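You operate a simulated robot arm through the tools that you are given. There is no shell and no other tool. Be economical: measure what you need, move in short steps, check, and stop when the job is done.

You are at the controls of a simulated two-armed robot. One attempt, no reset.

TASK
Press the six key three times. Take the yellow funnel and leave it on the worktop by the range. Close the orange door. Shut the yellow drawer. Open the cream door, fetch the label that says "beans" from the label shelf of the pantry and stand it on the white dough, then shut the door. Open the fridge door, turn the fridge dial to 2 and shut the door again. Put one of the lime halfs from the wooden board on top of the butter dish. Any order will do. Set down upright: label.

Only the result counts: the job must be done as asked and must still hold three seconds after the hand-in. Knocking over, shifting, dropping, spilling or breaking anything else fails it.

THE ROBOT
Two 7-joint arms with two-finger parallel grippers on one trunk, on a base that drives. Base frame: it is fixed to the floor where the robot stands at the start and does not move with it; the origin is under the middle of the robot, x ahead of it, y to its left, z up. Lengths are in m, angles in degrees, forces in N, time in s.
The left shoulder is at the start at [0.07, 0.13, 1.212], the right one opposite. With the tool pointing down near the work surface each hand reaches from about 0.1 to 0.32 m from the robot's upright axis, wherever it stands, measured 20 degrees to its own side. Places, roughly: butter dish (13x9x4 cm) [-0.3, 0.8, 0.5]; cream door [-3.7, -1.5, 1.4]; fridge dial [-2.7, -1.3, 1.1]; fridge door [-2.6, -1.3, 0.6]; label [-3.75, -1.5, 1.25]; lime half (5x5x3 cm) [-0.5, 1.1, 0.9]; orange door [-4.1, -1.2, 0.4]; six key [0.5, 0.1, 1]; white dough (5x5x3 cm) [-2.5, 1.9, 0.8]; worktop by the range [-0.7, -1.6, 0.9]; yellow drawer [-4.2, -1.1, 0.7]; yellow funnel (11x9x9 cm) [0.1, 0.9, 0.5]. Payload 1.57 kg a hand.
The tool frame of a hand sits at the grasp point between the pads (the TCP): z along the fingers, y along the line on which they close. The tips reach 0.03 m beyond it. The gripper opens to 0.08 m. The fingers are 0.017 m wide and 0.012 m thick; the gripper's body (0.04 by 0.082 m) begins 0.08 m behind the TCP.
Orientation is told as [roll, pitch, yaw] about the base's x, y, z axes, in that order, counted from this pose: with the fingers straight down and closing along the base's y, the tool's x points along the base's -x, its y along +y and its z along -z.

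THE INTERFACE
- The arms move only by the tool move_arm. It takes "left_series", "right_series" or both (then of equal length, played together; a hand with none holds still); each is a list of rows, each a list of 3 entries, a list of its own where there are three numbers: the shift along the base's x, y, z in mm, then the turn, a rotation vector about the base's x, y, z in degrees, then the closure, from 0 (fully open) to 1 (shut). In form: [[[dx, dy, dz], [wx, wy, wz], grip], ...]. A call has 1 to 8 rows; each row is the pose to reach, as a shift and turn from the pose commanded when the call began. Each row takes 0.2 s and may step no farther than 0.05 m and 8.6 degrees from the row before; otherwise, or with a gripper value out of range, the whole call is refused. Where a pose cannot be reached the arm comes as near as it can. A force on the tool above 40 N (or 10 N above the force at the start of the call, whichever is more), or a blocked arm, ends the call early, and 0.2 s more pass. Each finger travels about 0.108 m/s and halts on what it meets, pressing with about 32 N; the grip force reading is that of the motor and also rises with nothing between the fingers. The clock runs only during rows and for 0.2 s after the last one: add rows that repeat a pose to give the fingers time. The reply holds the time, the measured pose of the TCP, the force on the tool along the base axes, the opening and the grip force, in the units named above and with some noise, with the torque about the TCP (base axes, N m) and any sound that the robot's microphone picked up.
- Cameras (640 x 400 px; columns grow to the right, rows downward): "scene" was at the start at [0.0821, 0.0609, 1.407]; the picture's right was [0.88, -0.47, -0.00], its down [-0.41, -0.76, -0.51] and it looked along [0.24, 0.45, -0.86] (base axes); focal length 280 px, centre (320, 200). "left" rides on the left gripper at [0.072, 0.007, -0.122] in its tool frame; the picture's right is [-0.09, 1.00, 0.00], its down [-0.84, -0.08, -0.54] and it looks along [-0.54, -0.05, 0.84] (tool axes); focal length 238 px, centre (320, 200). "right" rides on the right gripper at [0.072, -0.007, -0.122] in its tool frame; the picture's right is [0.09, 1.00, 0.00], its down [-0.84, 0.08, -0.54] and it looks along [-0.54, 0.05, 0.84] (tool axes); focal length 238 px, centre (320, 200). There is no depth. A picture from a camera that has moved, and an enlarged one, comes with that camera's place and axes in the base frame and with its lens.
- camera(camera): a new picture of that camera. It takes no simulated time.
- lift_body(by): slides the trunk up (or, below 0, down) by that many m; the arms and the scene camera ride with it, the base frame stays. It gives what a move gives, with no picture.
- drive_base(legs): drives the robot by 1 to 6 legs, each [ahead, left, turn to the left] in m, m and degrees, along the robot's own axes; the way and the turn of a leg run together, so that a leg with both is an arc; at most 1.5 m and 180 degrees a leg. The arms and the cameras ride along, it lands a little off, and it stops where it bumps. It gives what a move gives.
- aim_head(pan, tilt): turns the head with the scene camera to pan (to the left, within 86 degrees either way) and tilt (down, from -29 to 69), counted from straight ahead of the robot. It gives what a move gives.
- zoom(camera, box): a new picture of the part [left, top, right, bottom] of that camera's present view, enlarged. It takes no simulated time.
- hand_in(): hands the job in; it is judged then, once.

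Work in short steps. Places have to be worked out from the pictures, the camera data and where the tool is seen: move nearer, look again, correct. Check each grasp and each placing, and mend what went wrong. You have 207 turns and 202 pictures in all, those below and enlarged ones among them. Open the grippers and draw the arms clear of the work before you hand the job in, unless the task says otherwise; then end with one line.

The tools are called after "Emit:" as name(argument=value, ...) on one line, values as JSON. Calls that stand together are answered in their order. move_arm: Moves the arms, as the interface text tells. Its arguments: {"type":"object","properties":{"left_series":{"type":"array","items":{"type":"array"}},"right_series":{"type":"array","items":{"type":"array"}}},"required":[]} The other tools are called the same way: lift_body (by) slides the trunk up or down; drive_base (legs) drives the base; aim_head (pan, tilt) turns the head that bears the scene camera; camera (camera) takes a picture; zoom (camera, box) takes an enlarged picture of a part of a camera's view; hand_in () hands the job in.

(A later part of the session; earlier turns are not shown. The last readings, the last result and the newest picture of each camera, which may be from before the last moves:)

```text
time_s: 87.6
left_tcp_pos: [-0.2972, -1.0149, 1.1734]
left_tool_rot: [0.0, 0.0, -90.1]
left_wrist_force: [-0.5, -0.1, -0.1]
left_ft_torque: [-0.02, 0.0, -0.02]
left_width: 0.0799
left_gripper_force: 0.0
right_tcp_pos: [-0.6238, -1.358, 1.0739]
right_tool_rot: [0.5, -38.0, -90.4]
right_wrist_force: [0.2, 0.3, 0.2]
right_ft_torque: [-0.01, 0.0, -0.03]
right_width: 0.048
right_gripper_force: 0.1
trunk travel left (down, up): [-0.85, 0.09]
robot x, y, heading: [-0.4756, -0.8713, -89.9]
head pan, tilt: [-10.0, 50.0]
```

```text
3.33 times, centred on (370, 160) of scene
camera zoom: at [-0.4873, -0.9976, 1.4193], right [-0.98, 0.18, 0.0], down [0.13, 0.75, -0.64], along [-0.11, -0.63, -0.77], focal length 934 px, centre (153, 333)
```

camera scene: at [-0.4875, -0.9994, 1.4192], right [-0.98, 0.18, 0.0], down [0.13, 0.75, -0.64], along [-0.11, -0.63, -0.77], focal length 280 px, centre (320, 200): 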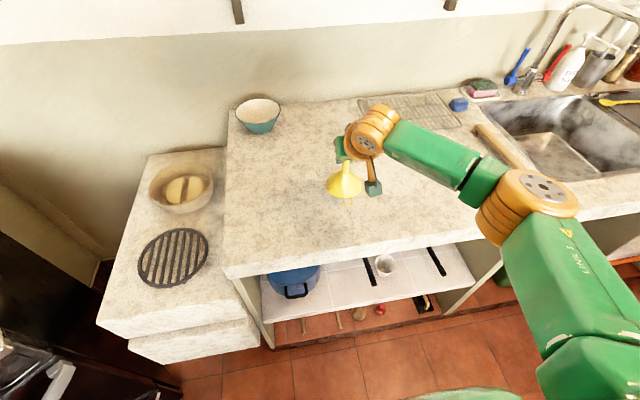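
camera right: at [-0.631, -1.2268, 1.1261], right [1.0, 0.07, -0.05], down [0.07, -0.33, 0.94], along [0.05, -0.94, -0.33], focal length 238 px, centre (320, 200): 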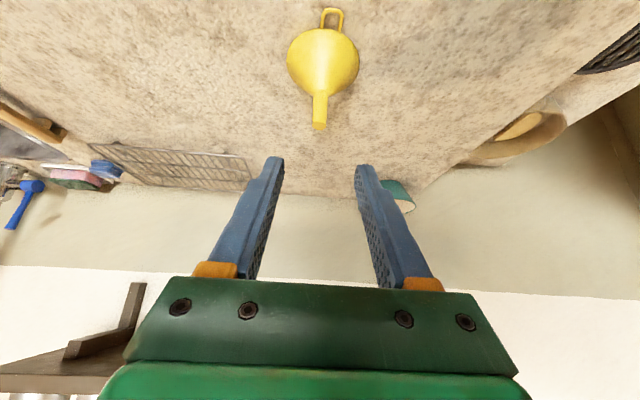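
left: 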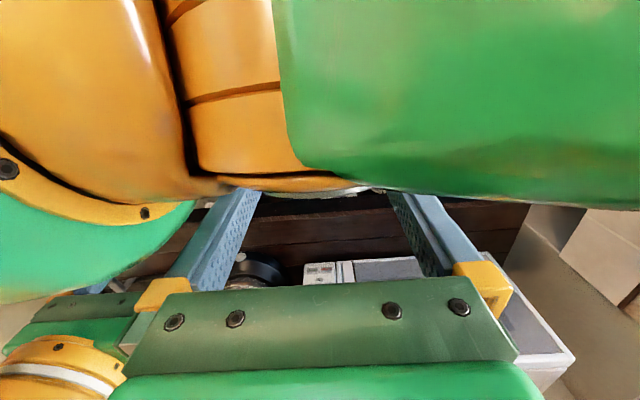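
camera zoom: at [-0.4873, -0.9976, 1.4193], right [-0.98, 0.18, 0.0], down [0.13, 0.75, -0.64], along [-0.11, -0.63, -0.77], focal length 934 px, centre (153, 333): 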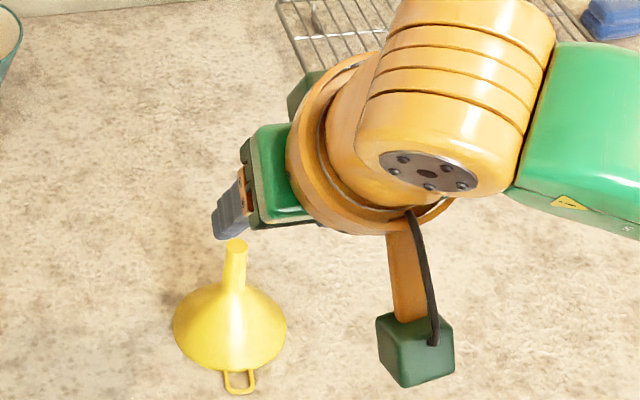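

The funnel stands on the worktop. I retract the right hand, back off, and turn around for the lime.

Emit:
move_arm(right_series=[[[0, 35, 30], [0, 0, 0], 0.2], [[0, 70, 60], [0, 0, 0], 0], [[0, 105, 90], [0, 0, 0], 0], [[0, 140, 110], [0, 0, 0], 0]])

Emit:
drive_base(legs=[[-0.75, 0, 0], [0, 0, 90], [0, 0, 90]])

Emit:
aim_head(pan=0, tilt=40)

Emit:
camera(camera="scene")

```text
time_s: 88.6
left_tcp_pos: [-0.2954, -1.0157, 1.1736]
left_tool_rot: [0.0, 0.0, -90.2]
left_wrist_force: [0.0, -0.4, 1.1]
left_ft_torque: [-0.01, -0.02, -0.02]
left_width: 0.08
left_gripper_force: 0.0
right_tcp_pos: [-0.6213, -1.2178, 1.1847]
right_tool_rot: [0.3, -38.0, -90.1]
right_wrist_force: [1.0, 0.4, -0.3]
right_ft_torque: [0.01, -0.02, -0.01]
right_width: 0.08
right_gripper_force: 0.0
trunk travel left (down, up): [-0.85, 0.09]
robot x, y, heading: [-0.4745, -0.8745, -90.2]
head pan, tilt: [-10.0, 50.0]
```

```text
time_s: 100.3
left_tcp_pos: [-0.6485, 0.0188, 1.1729]
left_tool_rot: [0.1, 0.0, 90.4]
left_wrist_force: [0.6, 0.4, 0.7]
left_ft_torque: [0.03, -0.01, -0.01]
left_width: 0.0799
left_gripper_force: 0.1
right_tcp_pos: [-0.3255, 0.2235, 1.1844]
right_tool_rot: [0.5, -37.9, 90.1]
right_wrist_force: [-0.3, 0.4, 0.7]
right_ft_torque: [-0.02, 0.0, 0.0]
right_width: 0.0799
right_gripper_force: 0.1
trunk travel left (down, up): [-0.85, 0.09]
robot x, y, heading: [-0.4725, -0.1192, 90.4]
head pan, tilt: [-10.0, 50.0]
```

```text
time_s: 101.0
left_tcp_pos: [-0.6502, 0.0185, 1.1739]
left_tool_rot: [0.0, 0.0, 90.3]
left_wrist_force: [-0.6, -0.4, -0.7]
left_ft_torque: [-0.01, -0.03, 0.04]
left_width: 0.0797
left_gripper_force: 0.2
right_tcp_pos: [-0.3248, 0.2237, 1.1841]
right_tool_rot: [0.5, -37.8, 90.1]
right_wrist_force: [0.1, 1.1, 0.2]
right_ft_torque: [0.0, 0.02, 0.03]
right_width: 0.0799
right_gripper_force: 0.2
trunk travel left (down, up): [-0.85, 0.09]
robot x, y, heading: [-0.4737, -0.1231, 90.3]
head pan, tilt: [0.0, 40.0]
```

```text
137 pictures are left
camera scene: at [-0.4712, 0.0153, 1.4333], right [1.0, 0.01, 0.0], down [0.0, -0.64, -0.77], along [0.0, 0.77, -0.64], focal length 280 px, centre (320, 200)
```

scene: 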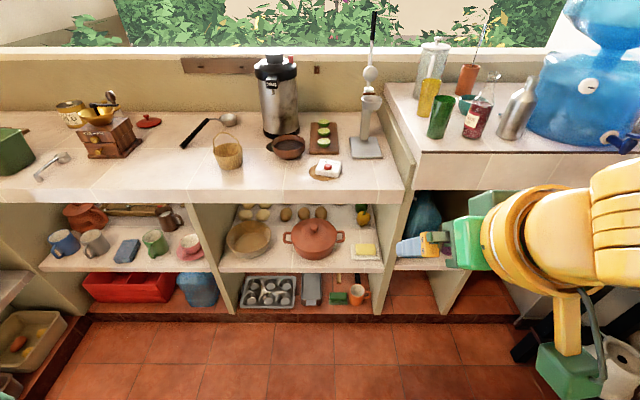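

I shift left, drive in toward the counter, and lower the trunk a little.

Emit:
drive_base(legs=[[0, 0.09, 0], [0.5, 0, 0]])

Emit:
lift_body(by=-0.12)

Emit:
aim_head(pan=-5, tilt=45)

Emit:
camera(camera="scene")

Emit:
camera(camera="right")

```text
time_s: 104.7
left_tcp_pos: [-0.746, 0.5155, 1.174]
left_tool_rot: [0.0, -0.2, 90.5]
left_wrist_force: [-0.1, -0.3, -0.3]
left_ft_torque: [0.0, 0.0, -0.01]
left_width: 0.0798
left_gripper_force: 0.1
right_tcp_pos: [-0.4227, 0.7224, 1.1844]
right_tool_rot: [0.6, -38.0, 90.3]
right_wrist_force: [0.1, -0.7, 0.8]
right_ft_torque: [-0.01, 0.0, 0.0]
right_width: 0.0798
right_gripper_force: 0.1
trunk travel left (down, up): [-0.85, 0.09]
robot x, y, heading: [-0.5651, 0.3792, 90.6]
head pan, tilt: [0.0, 40.0]
```

```text
time_s: 106.2
left_tcp_pos: [-0.7434, 0.5181, 1.0537]
left_tool_rot: [-0.1, -0.1, 90.5]
left_wrist_force: [-0.6, 0.2, 0.4]
left_ft_torque: [-0.04, -0.01, 0.04]
left_width: 0.08
left_gripper_force: 0.0
right_tcp_pos: [-0.4235, 0.7234, 1.0635]
right_tool_rot: [0.4, -37.9, 90.3]
right_wrist_force: [0.3, -0.6, 0.7]
right_ft_torque: [0.03, -0.03, 0.01]
right_width: 0.08
right_gripper_force: 0.1
trunk travel left (down, up): [-0.73, 0.21]
robot x, y, heading: [-0.5668, 0.3781, 90.7]
head pan, tilt: [0.0, 40.0]
```

```text
time_s: 106.9
left_tcp_pos: [-0.7455, 0.517, 1.0528]
left_tool_rot: [0.0, 0.0, 90.5]
left_wrist_force: [0.2, 0.1, 1.9]
left_ft_torque: [0.01, 0.01, -0.03]
left_width: 0.0798
left_gripper_force: 0.0
right_tcp_pos: [-0.4219, 0.7236, 1.0642]
right_tool_rot: [0.5, -38.0, 90.3]
right_wrist_force: [-0.3, -0.5, 0.4]
right_ft_torque: [-0.01, 0.01, 0.02]
right_width: 0.08
right_gripper_force: 0.0
trunk travel left (down, up): [-0.73, 0.21]
robot x, y, heading: [-0.5658, 0.3756, 90.5]
head pan, tilt: [-5.0, 45.0]
```

```text
136 pictures are left
camera scene: at [-0.5602, 0.5109, 1.3061], right [1.0, -0.08, 0.0], down [-0.06, -0.7, -0.71], along [0.06, 0.71, -0.71], focal length 280 px, centre (320, 200)
```

scene: 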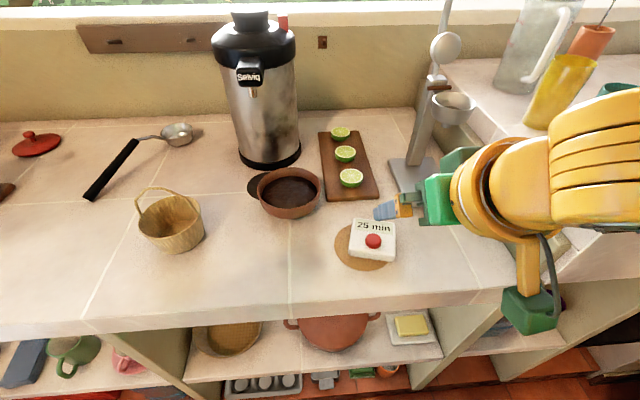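

```text
135 pictures are left
camera right: at [-0.4134, 0.5925, 1.1165], right [-1.0, -0.08, -0.05], down [-0.07, 0.33, 0.94], along [-0.06, 0.94, -0.33], focal length 238 px, centre (320, 200)
```

right: 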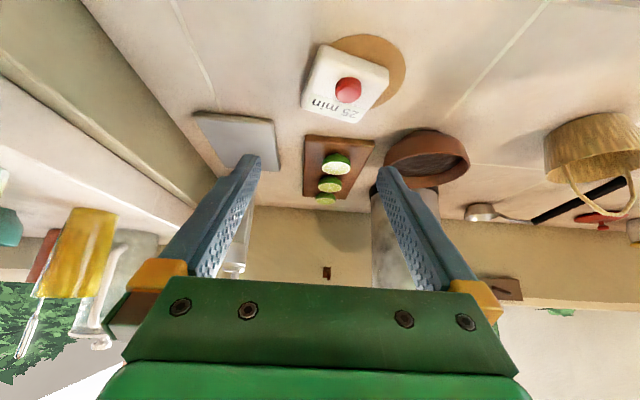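

Triangulated, the front lime is at about (-0.459, 0.942), top z≈0.93. I move above it with a 66 mm opening.

Emit:
move_arm(right_series=[[[-10, 40, 0], [0, 0, 0], 0.17], [[-20, 80, -10], [0, 0, 0], 0.17], [[-30, 120, -20], [0, 0, 0], 0.17], [[-37, 160, -40], [0, 0, 0], 0.17], [[-37, 200, -60], [0, 0, 0], 0.17], [[-37, 200, -60], [0, 0, 0], 0.17]])

Emit:
camera(camera="scene")

Emit:
camera(camera="right")

```text
time_s: 108.3
left_tcp_pos: [-0.7462, 0.5178, 1.0544]
left_tool_rot: [0.1, 0.0, 90.5]
left_wrist_force: [0.4, -0.7, -0.7]
left_ft_torque: [0.03, -0.01, -0.01]
left_width: 0.0802
left_gripper_force: 0.0
right_tcp_pos: [-0.4609, 0.9242, 1.006]
right_tool_rot: [0.5, -37.9, 90.4]
right_wrist_force: [-0.2, 0.4, 0.4]
right_ft_torque: [0.04, 0.03, 0.01]
right_width: 0.0663
right_gripper_force: 0.1
trunk travel left (down, up): [-0.73, 0.21]
robot x, y, heading: [-0.5659, 0.3787, 90.3]
head pan, tilt: [-5.0, 45.0]
```

```text
134 pictures are left
camera scene: at [-0.56, 0.5103, 1.3062], right [1.0, -0.08, 0.0], down [-0.06, -0.7, -0.71], along [0.06, 0.71, -0.71], focal length 280 px, centre (320, 200)
```

scene: 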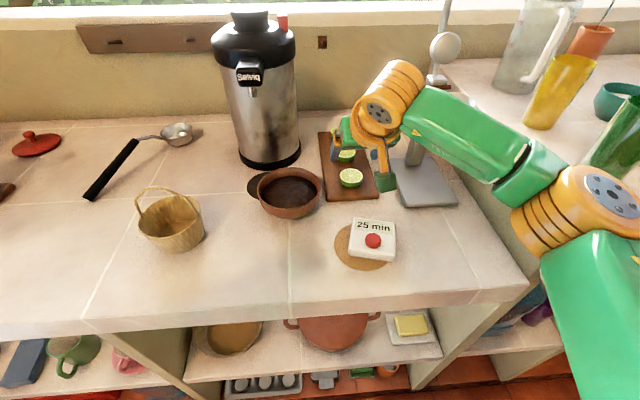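

```text
133 pictures are left
camera right: at [-0.4523, 0.7937, 1.0581], right [-1.0, -0.09, -0.05], down [-0.08, 0.33, 0.94], along [-0.06, 0.94, -0.33], focal length 238 px, centre (320, 200)
```

right: 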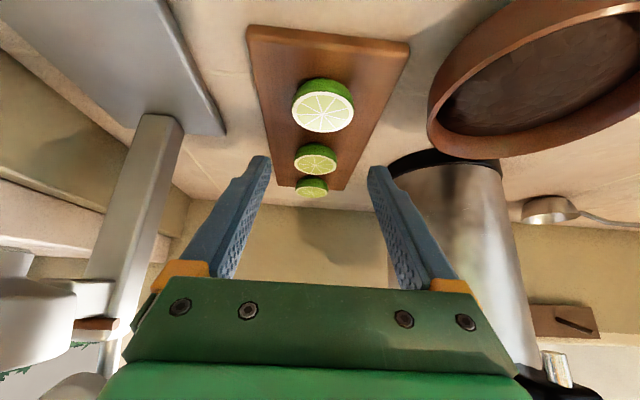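

The limes are 8.5 cm apart, so there is room. I descend toward TCP z≈0.935.

Emit:
move_arm(right_series=[[[1, 10, -25], [0, 0, 0], 0.17], [[2, 21, -50], [0, 0, 0], 0.17], [[2, 24, -62], [0, 0, 0], 0.17], [[2, 24, -68], [0, 0, 0], 0.17], [[2, 24, -72], [0, 0, 0], 0.17]])

Emit:
camera(camera="right")

Emit:
zoom(camera="scene", box=[290, 100, 450, 220])

```text
time_s: 109.5
left_tcp_pos: [-0.7454, 0.5132, 1.0538]
left_tool_rot: [0.0, -0.2, 90.5]
left_wrist_force: [1.4, -0.7, -0.8]
left_ft_torque: [0.01, 0.02, -0.01]
left_width: 0.0798
left_gripper_force: 0.1
right_tcp_pos: [-0.4585, 0.9503, 0.9423]
right_tool_rot: [0.5, -39.2, 90.5]
right_wrist_force: [-1.5, -3.1, 12.5]
right_ft_torque: [0.08, -0.44, -0.22]
right_width: 0.0656
right_gripper_force: 0.1
trunk travel left (down, up): [-0.73, 0.21]
robot x, y, heading: [-0.5627, 0.3754, 90.6]
head pan, tilt: [-5.0, 45.0]
stopped in row 5 (right hand): the force on the tool passed its limit at 44 N (the readings are from after the stop); the commanded pose is now the measured one
```

```text
132 pictures are left
camera right: at [-0.4493, 0.8162, 0.9917], right [-0.99, -0.09, -0.05], down [-0.08, 0.3, 0.95], along [-0.07, 0.95, -0.31], focal length 238 px, centre (320, 200)
```

right: 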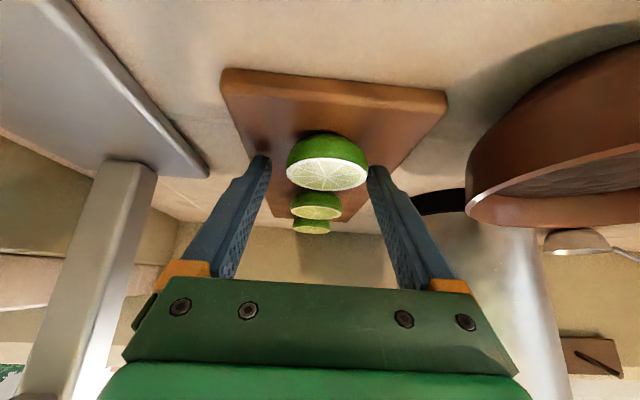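

```text
3.33 times, centred on (370, 160) of scene
camera zoom: at [-0.5607, 0.5055, 1.3066], right [1.0, -0.08, 0.0], down [-0.06, -0.7, -0.71], along [0.06, 0.71, -0.7], focal length 934 px, centre (153, 333)
```

zoom: 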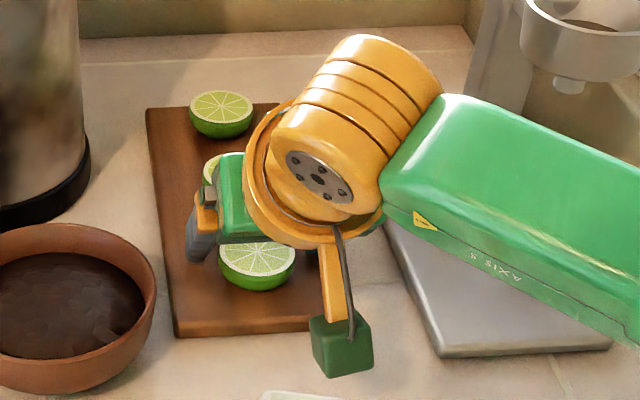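

The fingertips touched the board, so its top is at z≈0.913. I raise 4 mm and move 20 mm back so the fingers are centred on the lime, then close.

Emit:
move_arm(right_series=[[[0, 0, 5], [0, 0, 0], 0.17], [[0, -20, 5], [0, 0, 0], 0.17], [[0, -20, 4], [0, 0, 0], 0.17]])

Emit:
zoom(camera="scene", box=[290, 100, 450, 220])

Emit:
camera(camera="right")

```text
time_s: 110.3
left_tcp_pos: [-0.7463, 0.5164, 1.0537]
left_tool_rot: [0.0, 0.0, 90.5]
left_wrist_force: [-0.8, -0.9, -0.2]
left_ft_torque: [-0.01, -0.02, 0.0]
left_width: 0.08
left_gripper_force: 0.0
right_tcp_pos: [-0.4596, 0.931, 0.9424]
right_tool_rot: [0.5, -38.7, 90.5]
right_wrist_force: [0.4, -2.1, 3.0]
right_ft_torque: [0.02, -0.15, -0.05]
right_width: 0.0664
right_gripper_force: 0.1
trunk travel left (down, up): [-0.73, 0.21]
robot x, y, heading: [-0.5667, 0.3819, 90.6]
head pan, tilt: [-5.0, 45.0]
```

```text
3.33 times, centred on (370, 160) of scene
camera zoom: at [-0.5604, 0.5108, 1.3061], right [1.0, -0.08, 0.0], down [-0.06, -0.7, -0.71], along [0.06, 0.71, -0.71], focal length 934 px, centre (153, 333)
```

zoom: 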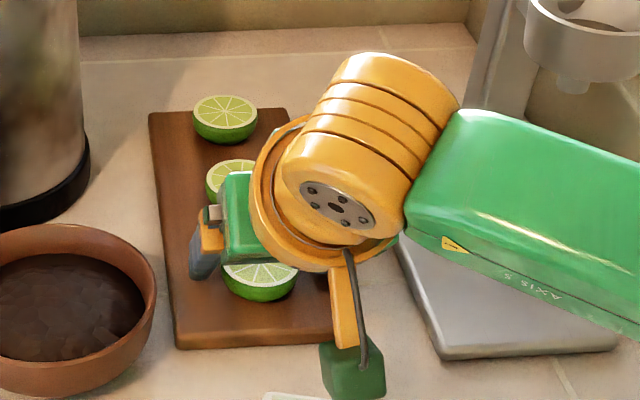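

```text
129 pictures are left
camera right: at [-0.4491, 0.7997, 0.9931], right [-1.0, -0.09, -0.05], down [-0.08, 0.31, 0.95], along [-0.06, 0.95, -0.32], focal length 238 px, centre (320, 200)
```

right: 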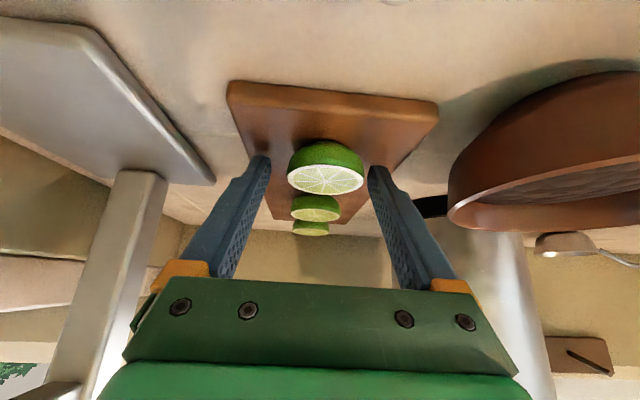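

The fingertips now straddle the lime. I close on it.

Emit:
move_arm(right_series=[[[0, 0, 2], [0, 0, 0], 0.3], [[0, 0, 2], [0, 0, 0], 0.5], [[0, 0, 2], [0, 0, 0], 0.8], [[0, 0, 2], [0, 0, 0], 0.8]])

Emit:
camera(camera="right")

```text
time_s: 111.3
left_tcp_pos: [-0.7464, 0.518, 1.0537]
left_tool_rot: [0.0, 0.1, 90.5]
left_wrist_force: [0.1, -0.6, 0.2]
left_ft_torque: [0.0, 0.01, 0.03]
left_width: 0.0804
left_gripper_force: 0.1
right_tcp_pos: [-0.4588, 0.9323, 0.9453]
right_tool_rot: [0.4, -38.7, 90.4]
right_wrist_force: [0.1, 0.7, -0.1]
right_ft_torque: [0.01, -0.03, -0.02]
right_width: 0.0437
right_gripper_force: 19.5
trunk travel left (down, up): [-0.73, 0.21]
robot x, y, heading: [-0.5693, 0.3815, 90.5]
head pan, tilt: [-5.0, 45.0]
```

```text
128 pictures are left
camera right: at [-0.4491, 0.8006, 0.9952], right [-0.99, -0.09, -0.05], down [-0.08, 0.31, 0.95], along [-0.07, 0.95, -0.32], focal length 238 px, centre (320, 200)
```

right: 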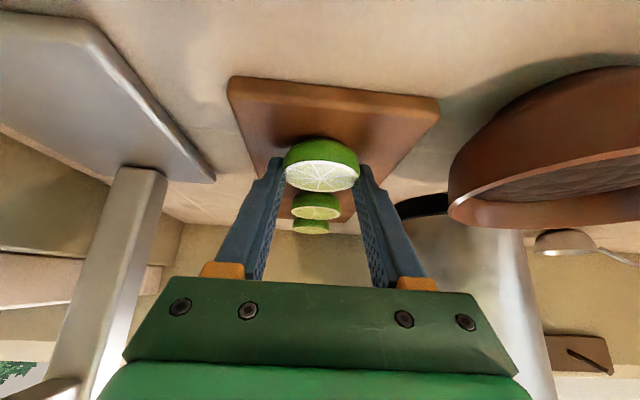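

Emit:
move_arm(right_series=[[[0, 0, 10], [0, 0, 0], 0.8], [[0, 0, 30], [0, 0, 0], 0.8], [[0, 0, 60], [0, 0, 0], 0.8], [[0, 0, 90], [0, 0, 0], 0.8]])

Emit:
camera(camera="right")

Emit:
zoom(camera="scene", box=[290, 100, 450, 220])

```text
time_s: 112.3
left_tcp_pos: [-0.746, 0.5173, 1.0535]
left_tool_rot: [0.0, -0.1, 90.6]
left_wrist_force: [-0.6, -0.6, 0.2]
left_ft_torque: [0.02, 0.02, -0.01]
left_width: 0.0801
left_gripper_force: 0.0
right_tcp_pos: [-0.4578, 0.9309, 1.0362]
right_tool_rot: [0.5, -38.7, 90.5]
right_wrist_force: [0.7, -0.5, -0.6]
right_ft_torque: [-0.01, 0.05, 0.01]
right_width: 0.0437
right_gripper_force: 20.1
trunk travel left (down, up): [-0.73, 0.21]
robot x, y, heading: [-0.5657, 0.373, 90.5]
head pan, tilt: [-5.0, 45.0]
```

```text
127 pictures are left
camera right: at [-0.4494, 0.7987, 1.0862], right [-0.99, -0.09, -0.05], down [-0.08, 0.31, 0.95], along [-0.06, 0.95, -0.32], focal length 238 px, centre (320, 200)
```

right: 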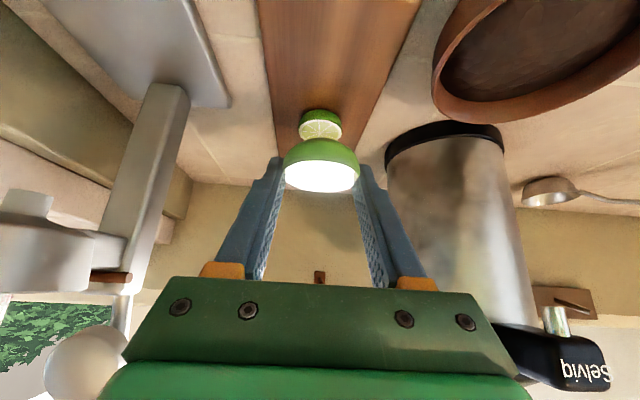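

```text
3.33 times, centred on (370, 160) of scene
camera zoom: at [-0.5606, 0.5106, 1.3061], right [1.0, -0.08, 0.0], down [-0.05, -0.7, -0.71], along [0.06, 0.71, -0.71], focal length 934 px, centre (153, 333)
```

zoom: 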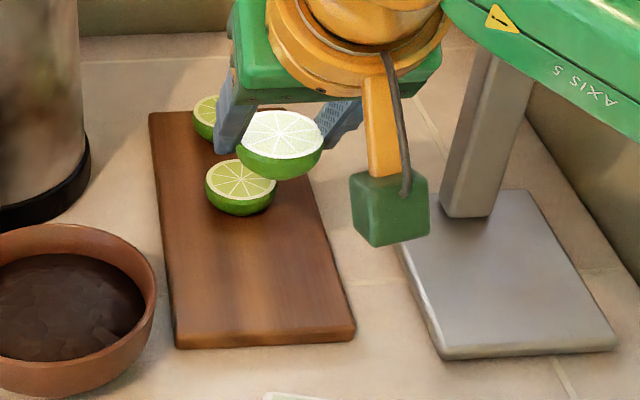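

Lime is held, cut face up. I back out and lower the trunk to see the butter dish.

Emit:
drive_base(legs=[[-0.4, 0, -0.5]])

Emit:
lift_body(by=-0.36)

Emit:
aim_head(pan=-15, tilt=35)

Emit:
camera(camera="scene")

Emit:
camera(camera="right")

```text
time_s: 114.8
left_tcp_pos: [-0.7412, 0.1205, 1.0541]
left_tool_rot: [0.0, 0.2, 90.3]
left_wrist_force: [0.5, 0.0, -0.5]
left_ft_torque: [-0.02, -0.01, 0.01]
left_width: 0.0799
left_gripper_force: 0.0
right_tcp_pos: [-0.4539, 0.5332, 1.0354]
right_tool_rot: [0.6, -38.7, 90.3]
right_wrist_force: [1.0, 0.0, -0.3]
right_ft_torque: [0.0, 0.01, 0.01]
right_width: 0.0436
right_gripper_force: 20.0
trunk travel left (down, up): [-0.73, 0.21]
robot x, y, heading: [-0.5629, -0.0229, 90.6]
head pan, tilt: [-5.0, 45.0]
```

```text
time_s: 118.3
left_tcp_pos: [-0.7416, 0.1191, 0.6934]
left_tool_rot: [0.1, 0.0, 90.4]
left_wrist_force: [-0.1, 0.2, -0.1]
left_ft_torque: [0.03, 0.0, 0.0]
left_width: 0.0801
left_gripper_force: 0.0
right_tcp_pos: [-0.4539, 0.5324, 0.6765]
right_tool_rot: [0.6, -38.7, 90.3]
right_wrist_force: [0.7, 0.5, -0.1]
right_ft_torque: [-0.02, 0.0, 0.01]
right_width: 0.0436
right_gripper_force: 20.2
trunk travel left (down, up): [-0.37, 0.57]
robot x, y, heading: [-0.5618, -0.0229, 90.6]
head pan, tilt: [-5.0, 45.0]
```

```text
time_s: 119.0
left_tcp_pos: [-0.7412, 0.1198, 0.6928]
left_tool_rot: [-0.1, 0.1, 90.3]
left_wrist_force: [-0.8, 0.8, 0.6]
left_ft_torque: [-0.02, -0.01, 0.0]
left_width: 0.0801
left_gripper_force: 0.1
right_tcp_pos: [-0.4545, 0.5331, 0.6746]
right_tool_rot: [0.5, -38.7, 90.3]
right_wrist_force: [0.0, 0.1, -0.4]
right_ft_torque: [0.01, 0.02, -0.02]
right_width: 0.0437
right_gripper_force: 19.7
trunk travel left (down, up): [-0.37, 0.57]
robot x, y, heading: [-0.5622, -0.0205, 90.4]
head pan, tilt: [-15.0, 35.0]
```

```text
125 pictures are left
camera scene: at [-0.5411, 0.1166, 0.9609], right [0.97, -0.25, 0.0], down [-0.14, -0.56, -0.82], along [0.21, 0.79, -0.57], focal length 280 px, centre (320, 200)
```

scene: 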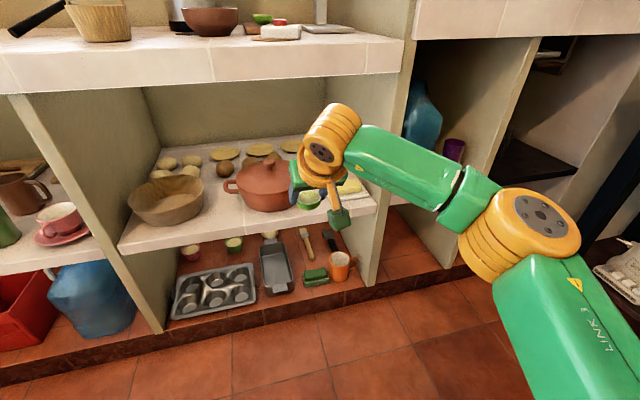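

```text
124 pictures are left
camera right: at [-0.4447, 0.4001, 0.7258], right [-1.0, -0.08, -0.05], down [-0.07, 0.31, 0.95], along [-0.06, 0.95, -0.32], focal length 238 px, centre (320, 200)
```

right: 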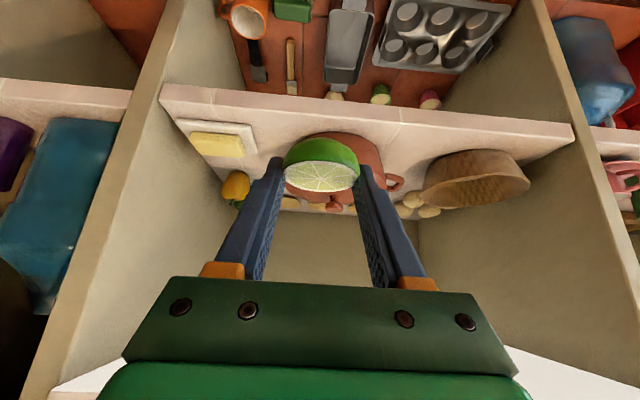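

Butter is at about (-0.274, 0.812), top z≈0.51. I lower a little, then move the base right and forward.

Emit:
lift_body(by=-0.05)

Emit:
drive_base(legs=[[0, -0.175, 0], [0.18, 0, 0]])

Emit:
camera(camera="scene")

Emit:
camera(camera="right")

```text
time_s: 119.9
left_tcp_pos: [-0.7426, 0.1206, 0.643]
left_tool_rot: [0.0, 0.0, 90.3]
left_wrist_force: [-0.2, 0.1, -0.1]
left_ft_torque: [-0.03, -0.02, 0.0]
left_width: 0.08
left_gripper_force: 0.0
right_tcp_pos: [-0.4538, 0.5327, 0.6256]
right_tool_rot: [0.5, -38.8, 90.3]
right_wrist_force: [0.3, -0.3, 0.0]
right_ft_torque: [-0.02, 0.0, 0.0]
right_width: 0.0437
right_gripper_force: 20.2
trunk travel left (down, up): [-0.32, 0.62]
robot x, y, heading: [-0.5632, -0.0212, 90.5]
head pan, tilt: [-15.0, 35.0]
```

```text
time_s: 122.5
left_tcp_pos: [-0.5688, 0.303, 0.6434]
left_tool_rot: [0.0, 0.2, 90.3]
left_wrist_force: [-0.6, -0.9, 0.0]
left_ft_torque: [-0.02, 0.01, -0.03]
left_width: 0.0801
left_gripper_force: 0.1
right_tcp_pos: [-0.2808, 0.7149, 0.6258]
right_tool_rot: [0.5, -38.8, 90.2]
right_wrist_force: [-0.4, 0.0, -0.7]
right_ft_torque: [0.02, -0.01, -0.03]
right_width: 0.0437
right_gripper_force: 19.6
trunk travel left (down, up): [-0.32, 0.62]
robot x, y, heading: [-0.3917, 0.1643, 90.3]
head pan, tilt: [-15.0, 35.0]
```

```text
123 pictures are left
camera scene: at [-0.368, 0.2996, 0.9108], right [0.97, -0.25, 0.0], down [-0.15, -0.56, -0.82], along [0.21, 0.79, -0.57], focal length 280 px, centre (320, 200)
```

scene: 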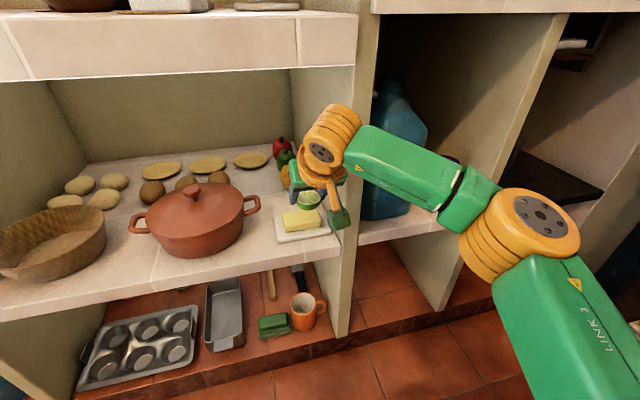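

```text
122 pictures are left
camera right: at [-0.2714, 0.583, 0.6756], right [-1.0, -0.08, -0.05], down [-0.07, 0.31, 0.95], along [-0.06, 0.95, -0.32], focal length 238 px, centre (320, 200)
```

right: 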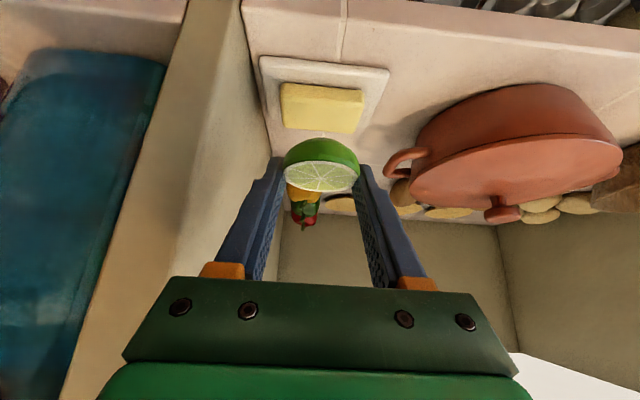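

Butter top is near (-0.281, 0.782, 0.512). I move above it, then look.

Emit:
move_arm(right_series=[[[0, 20, -10], [0, 0, 0], 0.8], [[0, 40, -25], [0, 0, 0], 0.8], [[0, 60, -45], [0, 0, 0], 0.8], [[0, 63, -60], [0, 0, 0], 0.8], [[0, 63, -60], [0, 0, 0], 0.8]])

Emit:
zoom(camera="scene", box=[240, 120, 400, 260])

Emit:
camera(camera="right")

```text
time_s: 123.7
left_tcp_pos: [-0.5691, 0.3021, 0.6432]
left_tool_rot: [0.0, 0.1, 90.3]
left_wrist_force: [-0.2, 0.5, 0.4]
left_ft_torque: [0.01, -0.01, -0.01]
left_width: 0.08
left_gripper_force: 0.0
right_tcp_pos: [-0.2795, 0.7787, 0.5657]
right_tool_rot: [0.5, -38.8, 90.3]
right_wrist_force: [-0.4, -0.6, -0.7]
right_ft_torque: [0.02, 0.02, 0.01]
right_width: 0.0436
right_gripper_force: 19.9
trunk travel left (down, up): [-0.32, 0.62]
robot x, y, heading: [-0.3886, 0.1597, 90.2]
head pan, tilt: [-15.0, 35.0]
```

```text
2.86 times, centred on (320, 190) of scene
camera zoom: at [-0.368, 0.2993, 0.9109], right [0.97, -0.25, 0.0], down [-0.15, -0.56, -0.82], along [0.21, 0.79, -0.57], focal length 800 px, centre (320, 229)
```

zoom: 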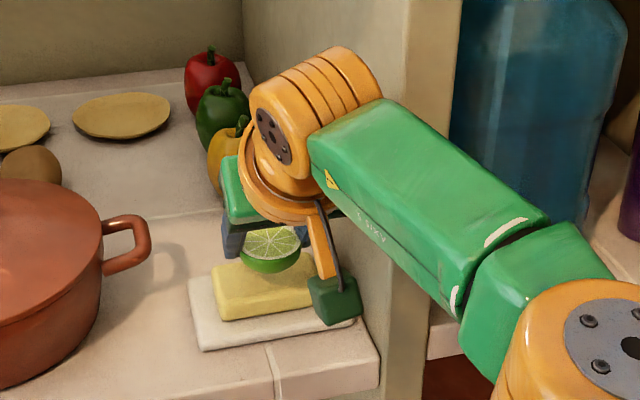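

```text
120 pictures are left
camera right: at [-0.2715, 0.6455, 0.6158], right [-1.0, -0.08, -0.05], down [-0.07, 0.31, 0.95], along [-0.06, 0.95, -0.32], focal length 238 px, centre (320, 200)
```

right: 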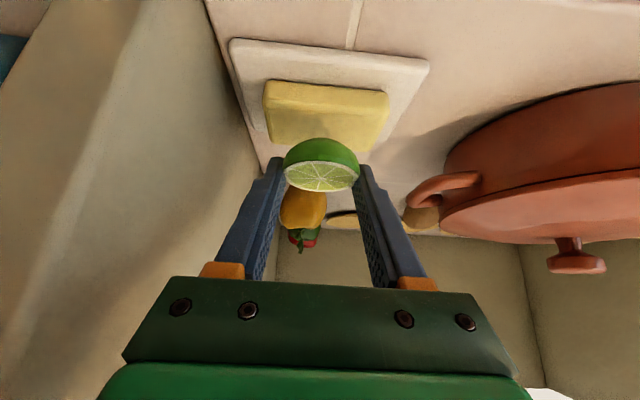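

Alignment is good, the lime slightly right of the butter's centre. I shift 5 mm left and lower to contact.

Emit:
move_arm(right_series=[[[-5, 2, -8], [0, 0, 0], 0.8], [[-5, 2, -14], [0, 0, 0], 0.8], [[-5, 2, -18], [0, 0, 0], 0.8], [[-5, 2, -21], [0, 0, 0], 0.8], [[-5, 2, -24], [0, 0, 0], 0.8]])

Emit:
zoom(camera="scene", box=[240, 120, 400, 260])

Emit:
camera(camera="right")

```text
time_s: 124.9
left_tcp_pos: [-0.57, 0.3022, 0.6451]
left_tool_rot: [0.1, -0.1, 90.2]
left_wrist_force: [0.5, -0.2, 0.6]
left_ft_torque: [0.01, -0.01, 0.04]
left_width: 0.0801
left_gripper_force: 0.1
right_tcp_pos: [-0.2833, 0.7796, 0.5448]
right_tool_rot: [0.4, -39.0, 90.2]
right_wrist_force: [0.2, 4.8, 9.2]
right_ft_torque: [0.14, -0.15, 0.04]
right_width: 0.0437
right_gripper_force: 20.1
trunk travel left (down, up): [-0.32, 0.62]
robot x, y, heading: [-0.389, 0.1636, 90.0]
head pan, tilt: [-15.0, 35.0]
```

```text
2.86 times, centred on (320, 190) of scene
camera zoom: at [-0.3684, 0.2976, 0.9114], right [0.97, -0.25, 0.0], down [-0.15, -0.55, -0.82], along [0.21, 0.79, -0.57], focal length 800 px, centre (320, 229)
```

zoom: 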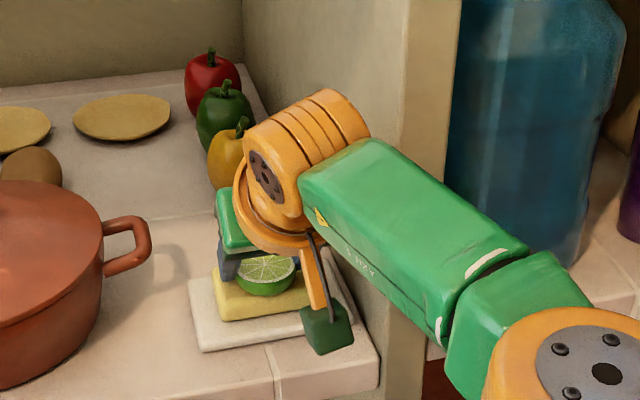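

```text
118 pictures are left
camera right: at [-0.276, 0.6464, 0.594], right [-1.0, -0.08, -0.05], down [-0.07, 0.31, 0.95], along [-0.06, 0.95, -0.31], focal length 238 px, centre (320, 200)
```

right: 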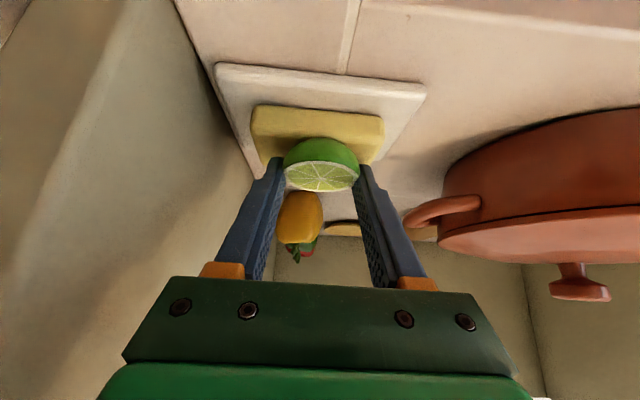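

Contact at 9 N. I release gently and retreat up and back.

Emit:
move_arm(right_series=[[[0, 0, 2], [0, 0, 0], 0.7], [[0, 0, 2], [0, 0, 0], 0.4], [[0, 0, 2], [0, 0, 0], 0.2], [[0, 0, 2], [0, 0, 0], 0.15], [[0, -8, 12], [0, 0, 0], 0.15], [[0, -22, 30], [0, 0, 0], 0.15], [[0, -50, 55], [0, 0, 0], 0.15], [[0, -85, 75], [0, 0, 0], 0.15]])

Emit:
zoom(camera="scene", box=[240, 120, 400, 260])

Emit:
camera(camera="right")

```text
time_s: 126.7
left_tcp_pos: [-0.569, 0.3022, 0.6433]
left_tool_rot: [-0.1, 0.0, 90.3]
left_wrist_force: [-0.3, 0.2, 0.3]
left_ft_torque: [0.05, 0.01, 0.01]
left_width: 0.08
left_gripper_force: 0.1
right_tcp_pos: [-0.2865, 0.6954, 0.6179]
right_tool_rot: [0.6, -38.8, 90.2]
right_wrist_force: [-0.6, -0.2, 0.0]
right_ft_torque: [-0.01, -0.02, 0.01]
right_width: 0.0682
right_gripper_force: 0.0
trunk travel left (down, up): [-0.32, 0.62]
robot x, y, heading: [-0.3876, 0.1583, 90.2]
head pan, tilt: [-15.0, 35.0]
```

```text
2.86 times, centred on (320, 190) of scene
camera zoom: at [-0.368, 0.2988, 0.911], right [0.97, -0.25, 0.0], down [-0.15, -0.55, -0.82], along [0.21, 0.79, -0.57], focal length 800 px, centre (320, 229)
```

zoom: 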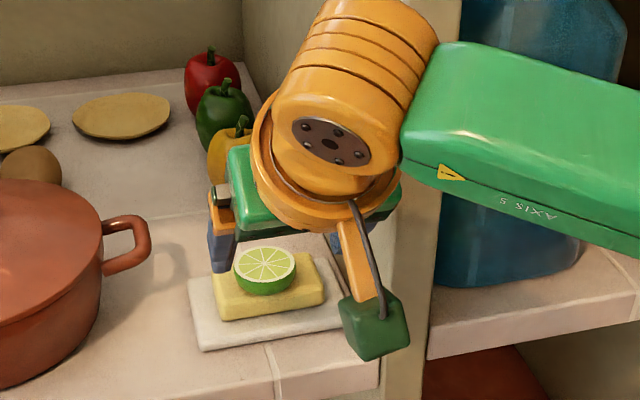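

```text
116 pictures are left
camera right: at [-0.2771, 0.5628, 0.6684], right [-1.0, -0.08, -0.05], down [-0.07, 0.31, 0.95], along [-0.06, 0.95, -0.32], focal length 238 px, centre (320, 200)
```

right: 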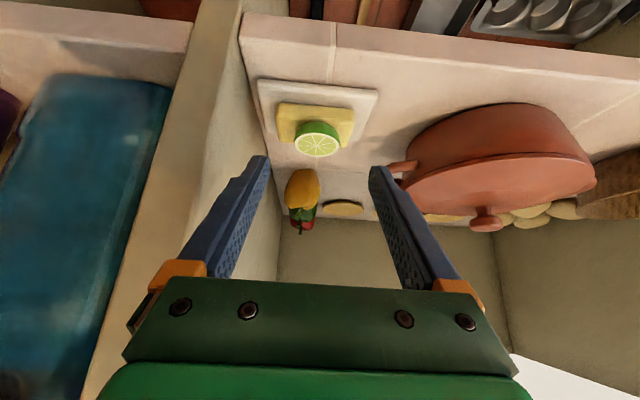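

The lime rests on the butter. Next the pantry side: I retract, raise the trunk, back up, and turn to heading 180°.

Emit:
drive_base(legs=[[-0.25, 0, 0]])

Emit:
move_arm(right_series=[[[0, -40, 15], [0, 0, 0], 0.1], [[0, -80, 30], [0, 0, 0], 0], [[0, -120, 50], [0, 0, 0], 0], [[0, -160, 70], [0, 0, 0], 0], [[0, -190, 90], [0, 0, 0], 0]])

Emit:
lift_body(by=0.4)

Emit:
drive_base(legs=[[0, 0, 90], [0.8, 0, 0]])

Emit:
aim_head(pan=0, tilt=20)

Emit:
camera(camera="scene")

Emit:
aim_head(pan=50, tilt=20)

Emit:
camera(camera="scene")

```text
time_s: 128.5
left_tcp_pos: [-0.5684, 0.0475, 0.644]
left_tool_rot: [0.0, -0.1, 90.7]
left_wrist_force: [0.4, -0.8, -0.6]
left_ft_torque: [0.05, 0.02, -0.01]
left_width: 0.0799
left_gripper_force: 0.2
right_tcp_pos: [-0.2869, 0.443, 0.6177]
right_tool_rot: [0.5, -38.9, 90.6]
right_wrist_force: [0.2, 0.6, 0.1]
right_ft_torque: [-0.03, 0.0, 0.01]
right_width: 0.0681
right_gripper_force: 0.1
trunk travel left (down, up): [-0.32, 0.62]
robot x, y, heading: [-0.3879, -0.0945, 90.4]
head pan, tilt: [-15.0, 35.0]
```

```text
time_s: 129.7
left_tcp_pos: [-0.567, 0.048, 0.6437]
left_tool_rot: [0.0, 0.0, 90.6]
left_wrist_force: [0.4, 0.3, 0.9]
left_ft_torque: [0.0, -0.02, 0.01]
left_width: 0.0799
left_gripper_force: 0.1
right_tcp_pos: [-0.2863, 0.2519, 0.7099]
right_tool_rot: [0.5, -38.8, 90.6]
right_wrist_force: [0.3, 0.3, 0.6]
right_ft_torque: [-0.02, -0.03, -0.01]
right_width: 0.0801
right_gripper_force: 0.1
trunk travel left (down, up): [-0.32, 0.62]
robot x, y, heading: [-0.3892, -0.0925, 90.9]
head pan, tilt: [-15.0, 35.0]
```

```text
time_s: 133.6
left_tcp_pos: [-0.5676, 0.0485, 1.0433]
left_tool_rot: [-0.1, 0.1, 90.5]
left_wrist_force: [-0.1, -0.9, -0.3]
left_ft_torque: [0.03, -0.01, -0.02]
left_width: 0.0802
left_gripper_force: 0.0
right_tcp_pos: [-0.2874, 0.2528, 1.1094]
right_tool_rot: [0.4, -38.8, 90.6]
right_wrist_force: [0.3, 0.0, -0.2]
right_ft_torque: [0.0, 0.01, -0.02]
right_width: 0.0801
right_gripper_force: 0.0
trunk travel left (down, up): [-0.72, 0.22]
robot x, y, heading: [-0.3884, -0.0907, 90.5]
head pan, tilt: [-15.0, 35.0]
```

```text
time_s: 141.7
left_tcp_pos: [-1.3195, -0.2969, 1.0443]
left_tool_rot: [0.0, 0.0, -178.7]
left_wrist_force: [0.3, -0.2, 0.6]
left_ft_torque: [0.01, -0.01, -0.01]
left_width: 0.0799
left_gripper_force: 0.1
right_tcp_pos: [-1.5286, -0.0174, 1.1095]
right_tool_rot: [0.5, -38.7, -178.9]
right_wrist_force: [0.6, 0.8, 0.0]
right_ft_torque: [0.04, 0.04, -0.01]
right_width: 0.0798
right_gripper_force: 0.0
trunk travel left (down, up): [-0.72, 0.22]
robot x, y, heading: [-1.1817, -0.1126, -178.8]
head pan, tilt: [-15.0, 35.0]
```

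```text
time_s: 142.5
left_tcp_pos: [-1.3202, -0.2957, 1.0432]
left_tool_rot: [0.0, 0.2, -178.8]
left_wrist_force: [-0.1, -0.8, -0.3]
left_ft_torque: [0.0, -0.02, 0.02]
left_width: 0.0801
left_gripper_force: 0.0
right_tcp_pos: [-1.5284, -0.0182, 1.1092]
right_tool_rot: [0.5, -38.8, -178.8]
right_wrist_force: [0.0, 0.1, -0.9]
right_ft_torque: [-0.02, -0.03, 0.01]
right_width: 0.0799
right_gripper_force: 0.0
trunk travel left (down, up): [-0.72, 0.22]
robot x, y, heading: [-1.1853, -0.1178, -178.5]
head pan, tilt: [0.0, 20.0]
```

```text
115 pictures are left
camera scene: at [-1.3261, -0.1162, 1.3347], right [-0.02, 1.0, 0.0], down [0.34, 0.01, -0.94], along [-0.94, -0.02, -0.34], focal length 280 px, centre (320, 200)
```

scene: 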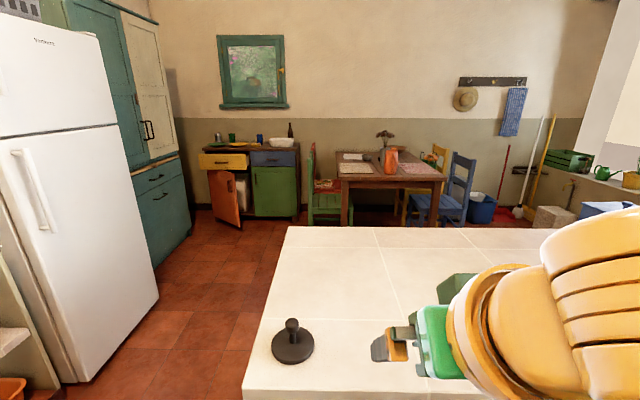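

```text
time_s: 143.7
left_tcp_pos: [-1.3201, -0.2954, 1.0436]
left_tool_rot: [0.1, 0.1, -178.8]
left_wrist_force: [-0.4, -0.2, 0.1]
left_ft_torque: [-0.02, 0.02, 0.03]
left_width: 0.0801
left_gripper_force: 0.1
right_tcp_pos: [-1.5291, -0.0182, 1.1098]
right_tool_rot: [0.5, -38.8, -178.8]
right_wrist_force: [-0.2, 0.4, -0.2]
right_ft_torque: [-0.01, 0.03, 0.02]
right_width: 0.08
right_gripper_force: 0.0
trunk travel left (down, up): [-0.72, 0.22]
robot x, y, heading: [-1.1834, -0.1142, -178.9]
head pan, tilt: [50.0, 20.0]
```

```text
114 pictures are left
camera scene: at [-1.2913, -0.1868, 1.3348], right [-0.78, 0.63, 0.0], down [0.21, 0.27, -0.94], along [-0.59, -0.73, -0.34], focal length 280 px, centre (320, 200)
```

scene: 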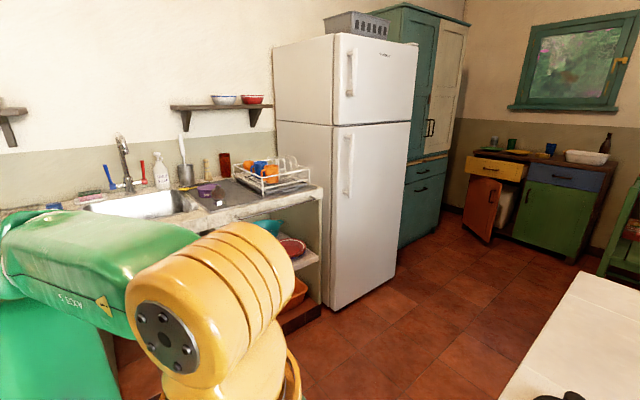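

The way runs between the island and the fridge. I go to y≈-0.72 and drive along the corridor toward the dresser.

Emit:
drive_base(legs=[[0, 0.6, -1.2], [1.2, 0, 0], [0.7, 0, 0]])

Emit:
aim_head(pan=10, tilt=30)

Emit:
camera(camera="scene")

Emit:
aim_head(pan=55, tilt=10)

Emit:
camera(camera="scene")

```text
time_s: 156.3
left_tcp_pos: [-3.242, -0.8779, 1.0439]
left_tool_rot: [0.0, 0.0, 179.1]
left_wrist_force: [0.0, -0.1, 1.0]
left_ft_torque: [-0.03, -0.02, 0.01]
left_width: 0.0798
left_gripper_force: 0.0
right_tcp_pos: [-3.4418, -0.5925, 1.1094]
right_tool_rot: [0.6, -38.8, 179.2]
right_wrist_force: [0.4, -0.5, -0.1]
right_ft_torque: [0.0, 0.02, 0.02]
right_width: 0.0799
right_gripper_force: 0.1
trunk travel left (down, up): [-0.72, 0.22]
robot x, y, heading: [-3.1011, -0.7007, 179.3]
head pan, tilt: [50.0, 20.0]
```

```text
time_s: 157.3
left_tcp_pos: [-3.2425, -0.8777, 1.0435]
left_tool_rot: [0.0, 0.0, 179.2]
left_wrist_force: [0.5, -0.3, 0.8]
left_ft_torque: [-0.01, -0.01, -0.03]
left_width: 0.0798
left_gripper_force: 0.1
right_tcp_pos: [-3.4419, -0.5916, 1.1093]
right_tool_rot: [0.4, -38.7, 179.2]
right_wrist_force: [-0.9, -0.8, 0.5]
right_ft_torque: [0.01, 0.02, -0.01]
right_width: 0.0798
right_gripper_force: 0.1
trunk travel left (down, up): [-0.72, 0.22]
robot x, y, heading: [-3.1, -0.7, 179.2]
head pan, tilt: [10.0, 30.0]
```

```text
113 pictures are left
camera scene: at [-3.2388, -0.7135, 1.3187], right [-0.16, 0.99, 0.0], down [0.49, 0.08, -0.87], along [-0.85, -0.14, -0.5], focal length 280 px, centre (320, 200)
```

scene: 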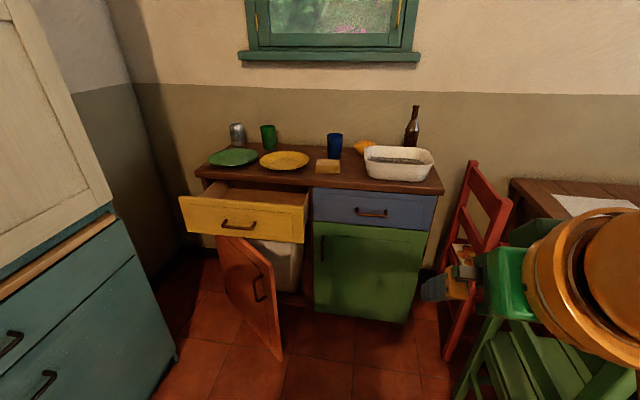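

```text
time_s: 158.5
left_tcp_pos: [-3.2435, -0.8771, 1.0435]
left_tool_rot: [0.0, 0.2, 179.2]
left_wrist_force: [0.5, 0.2, 1.0]
left_ft_torque: [0.0, -0.02, 0.0]
left_width: 0.0802
left_gripper_force: 0.1
right_tcp_pos: [-3.4429, -0.5929, 1.11]
right_tool_rot: [0.4, -38.8, 179.2]
right_wrist_force: [-0.5, -0.1, 0.4]
right_ft_torque: [0.0, -0.03, 0.02]
right_width: 0.0799
right_gripper_force: 0.0
trunk travel left (down, up): [-0.72, 0.22]
robot x, y, heading: [-3.097, -0.7019, 179.2]
head pan, tilt: [55.0, 10.0]
```

```text
112 pictures are left
camera scene: at [-3.2041, -0.7742, 1.351], right [-0.81, 0.58, 0.0], down [0.1, 0.14, -0.98], along [-0.58, -0.8, -0.17], focal length 280 px, centre (320, 200)
```

scene: 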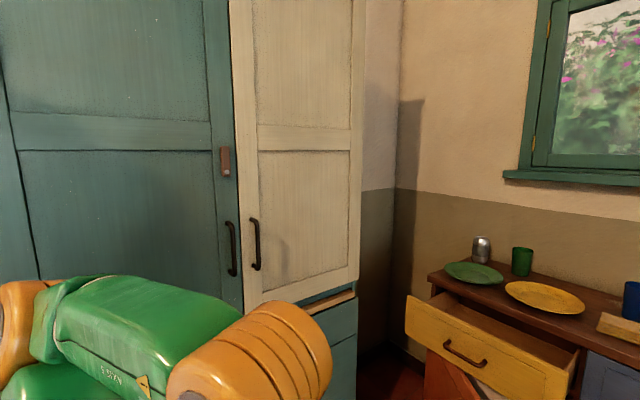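

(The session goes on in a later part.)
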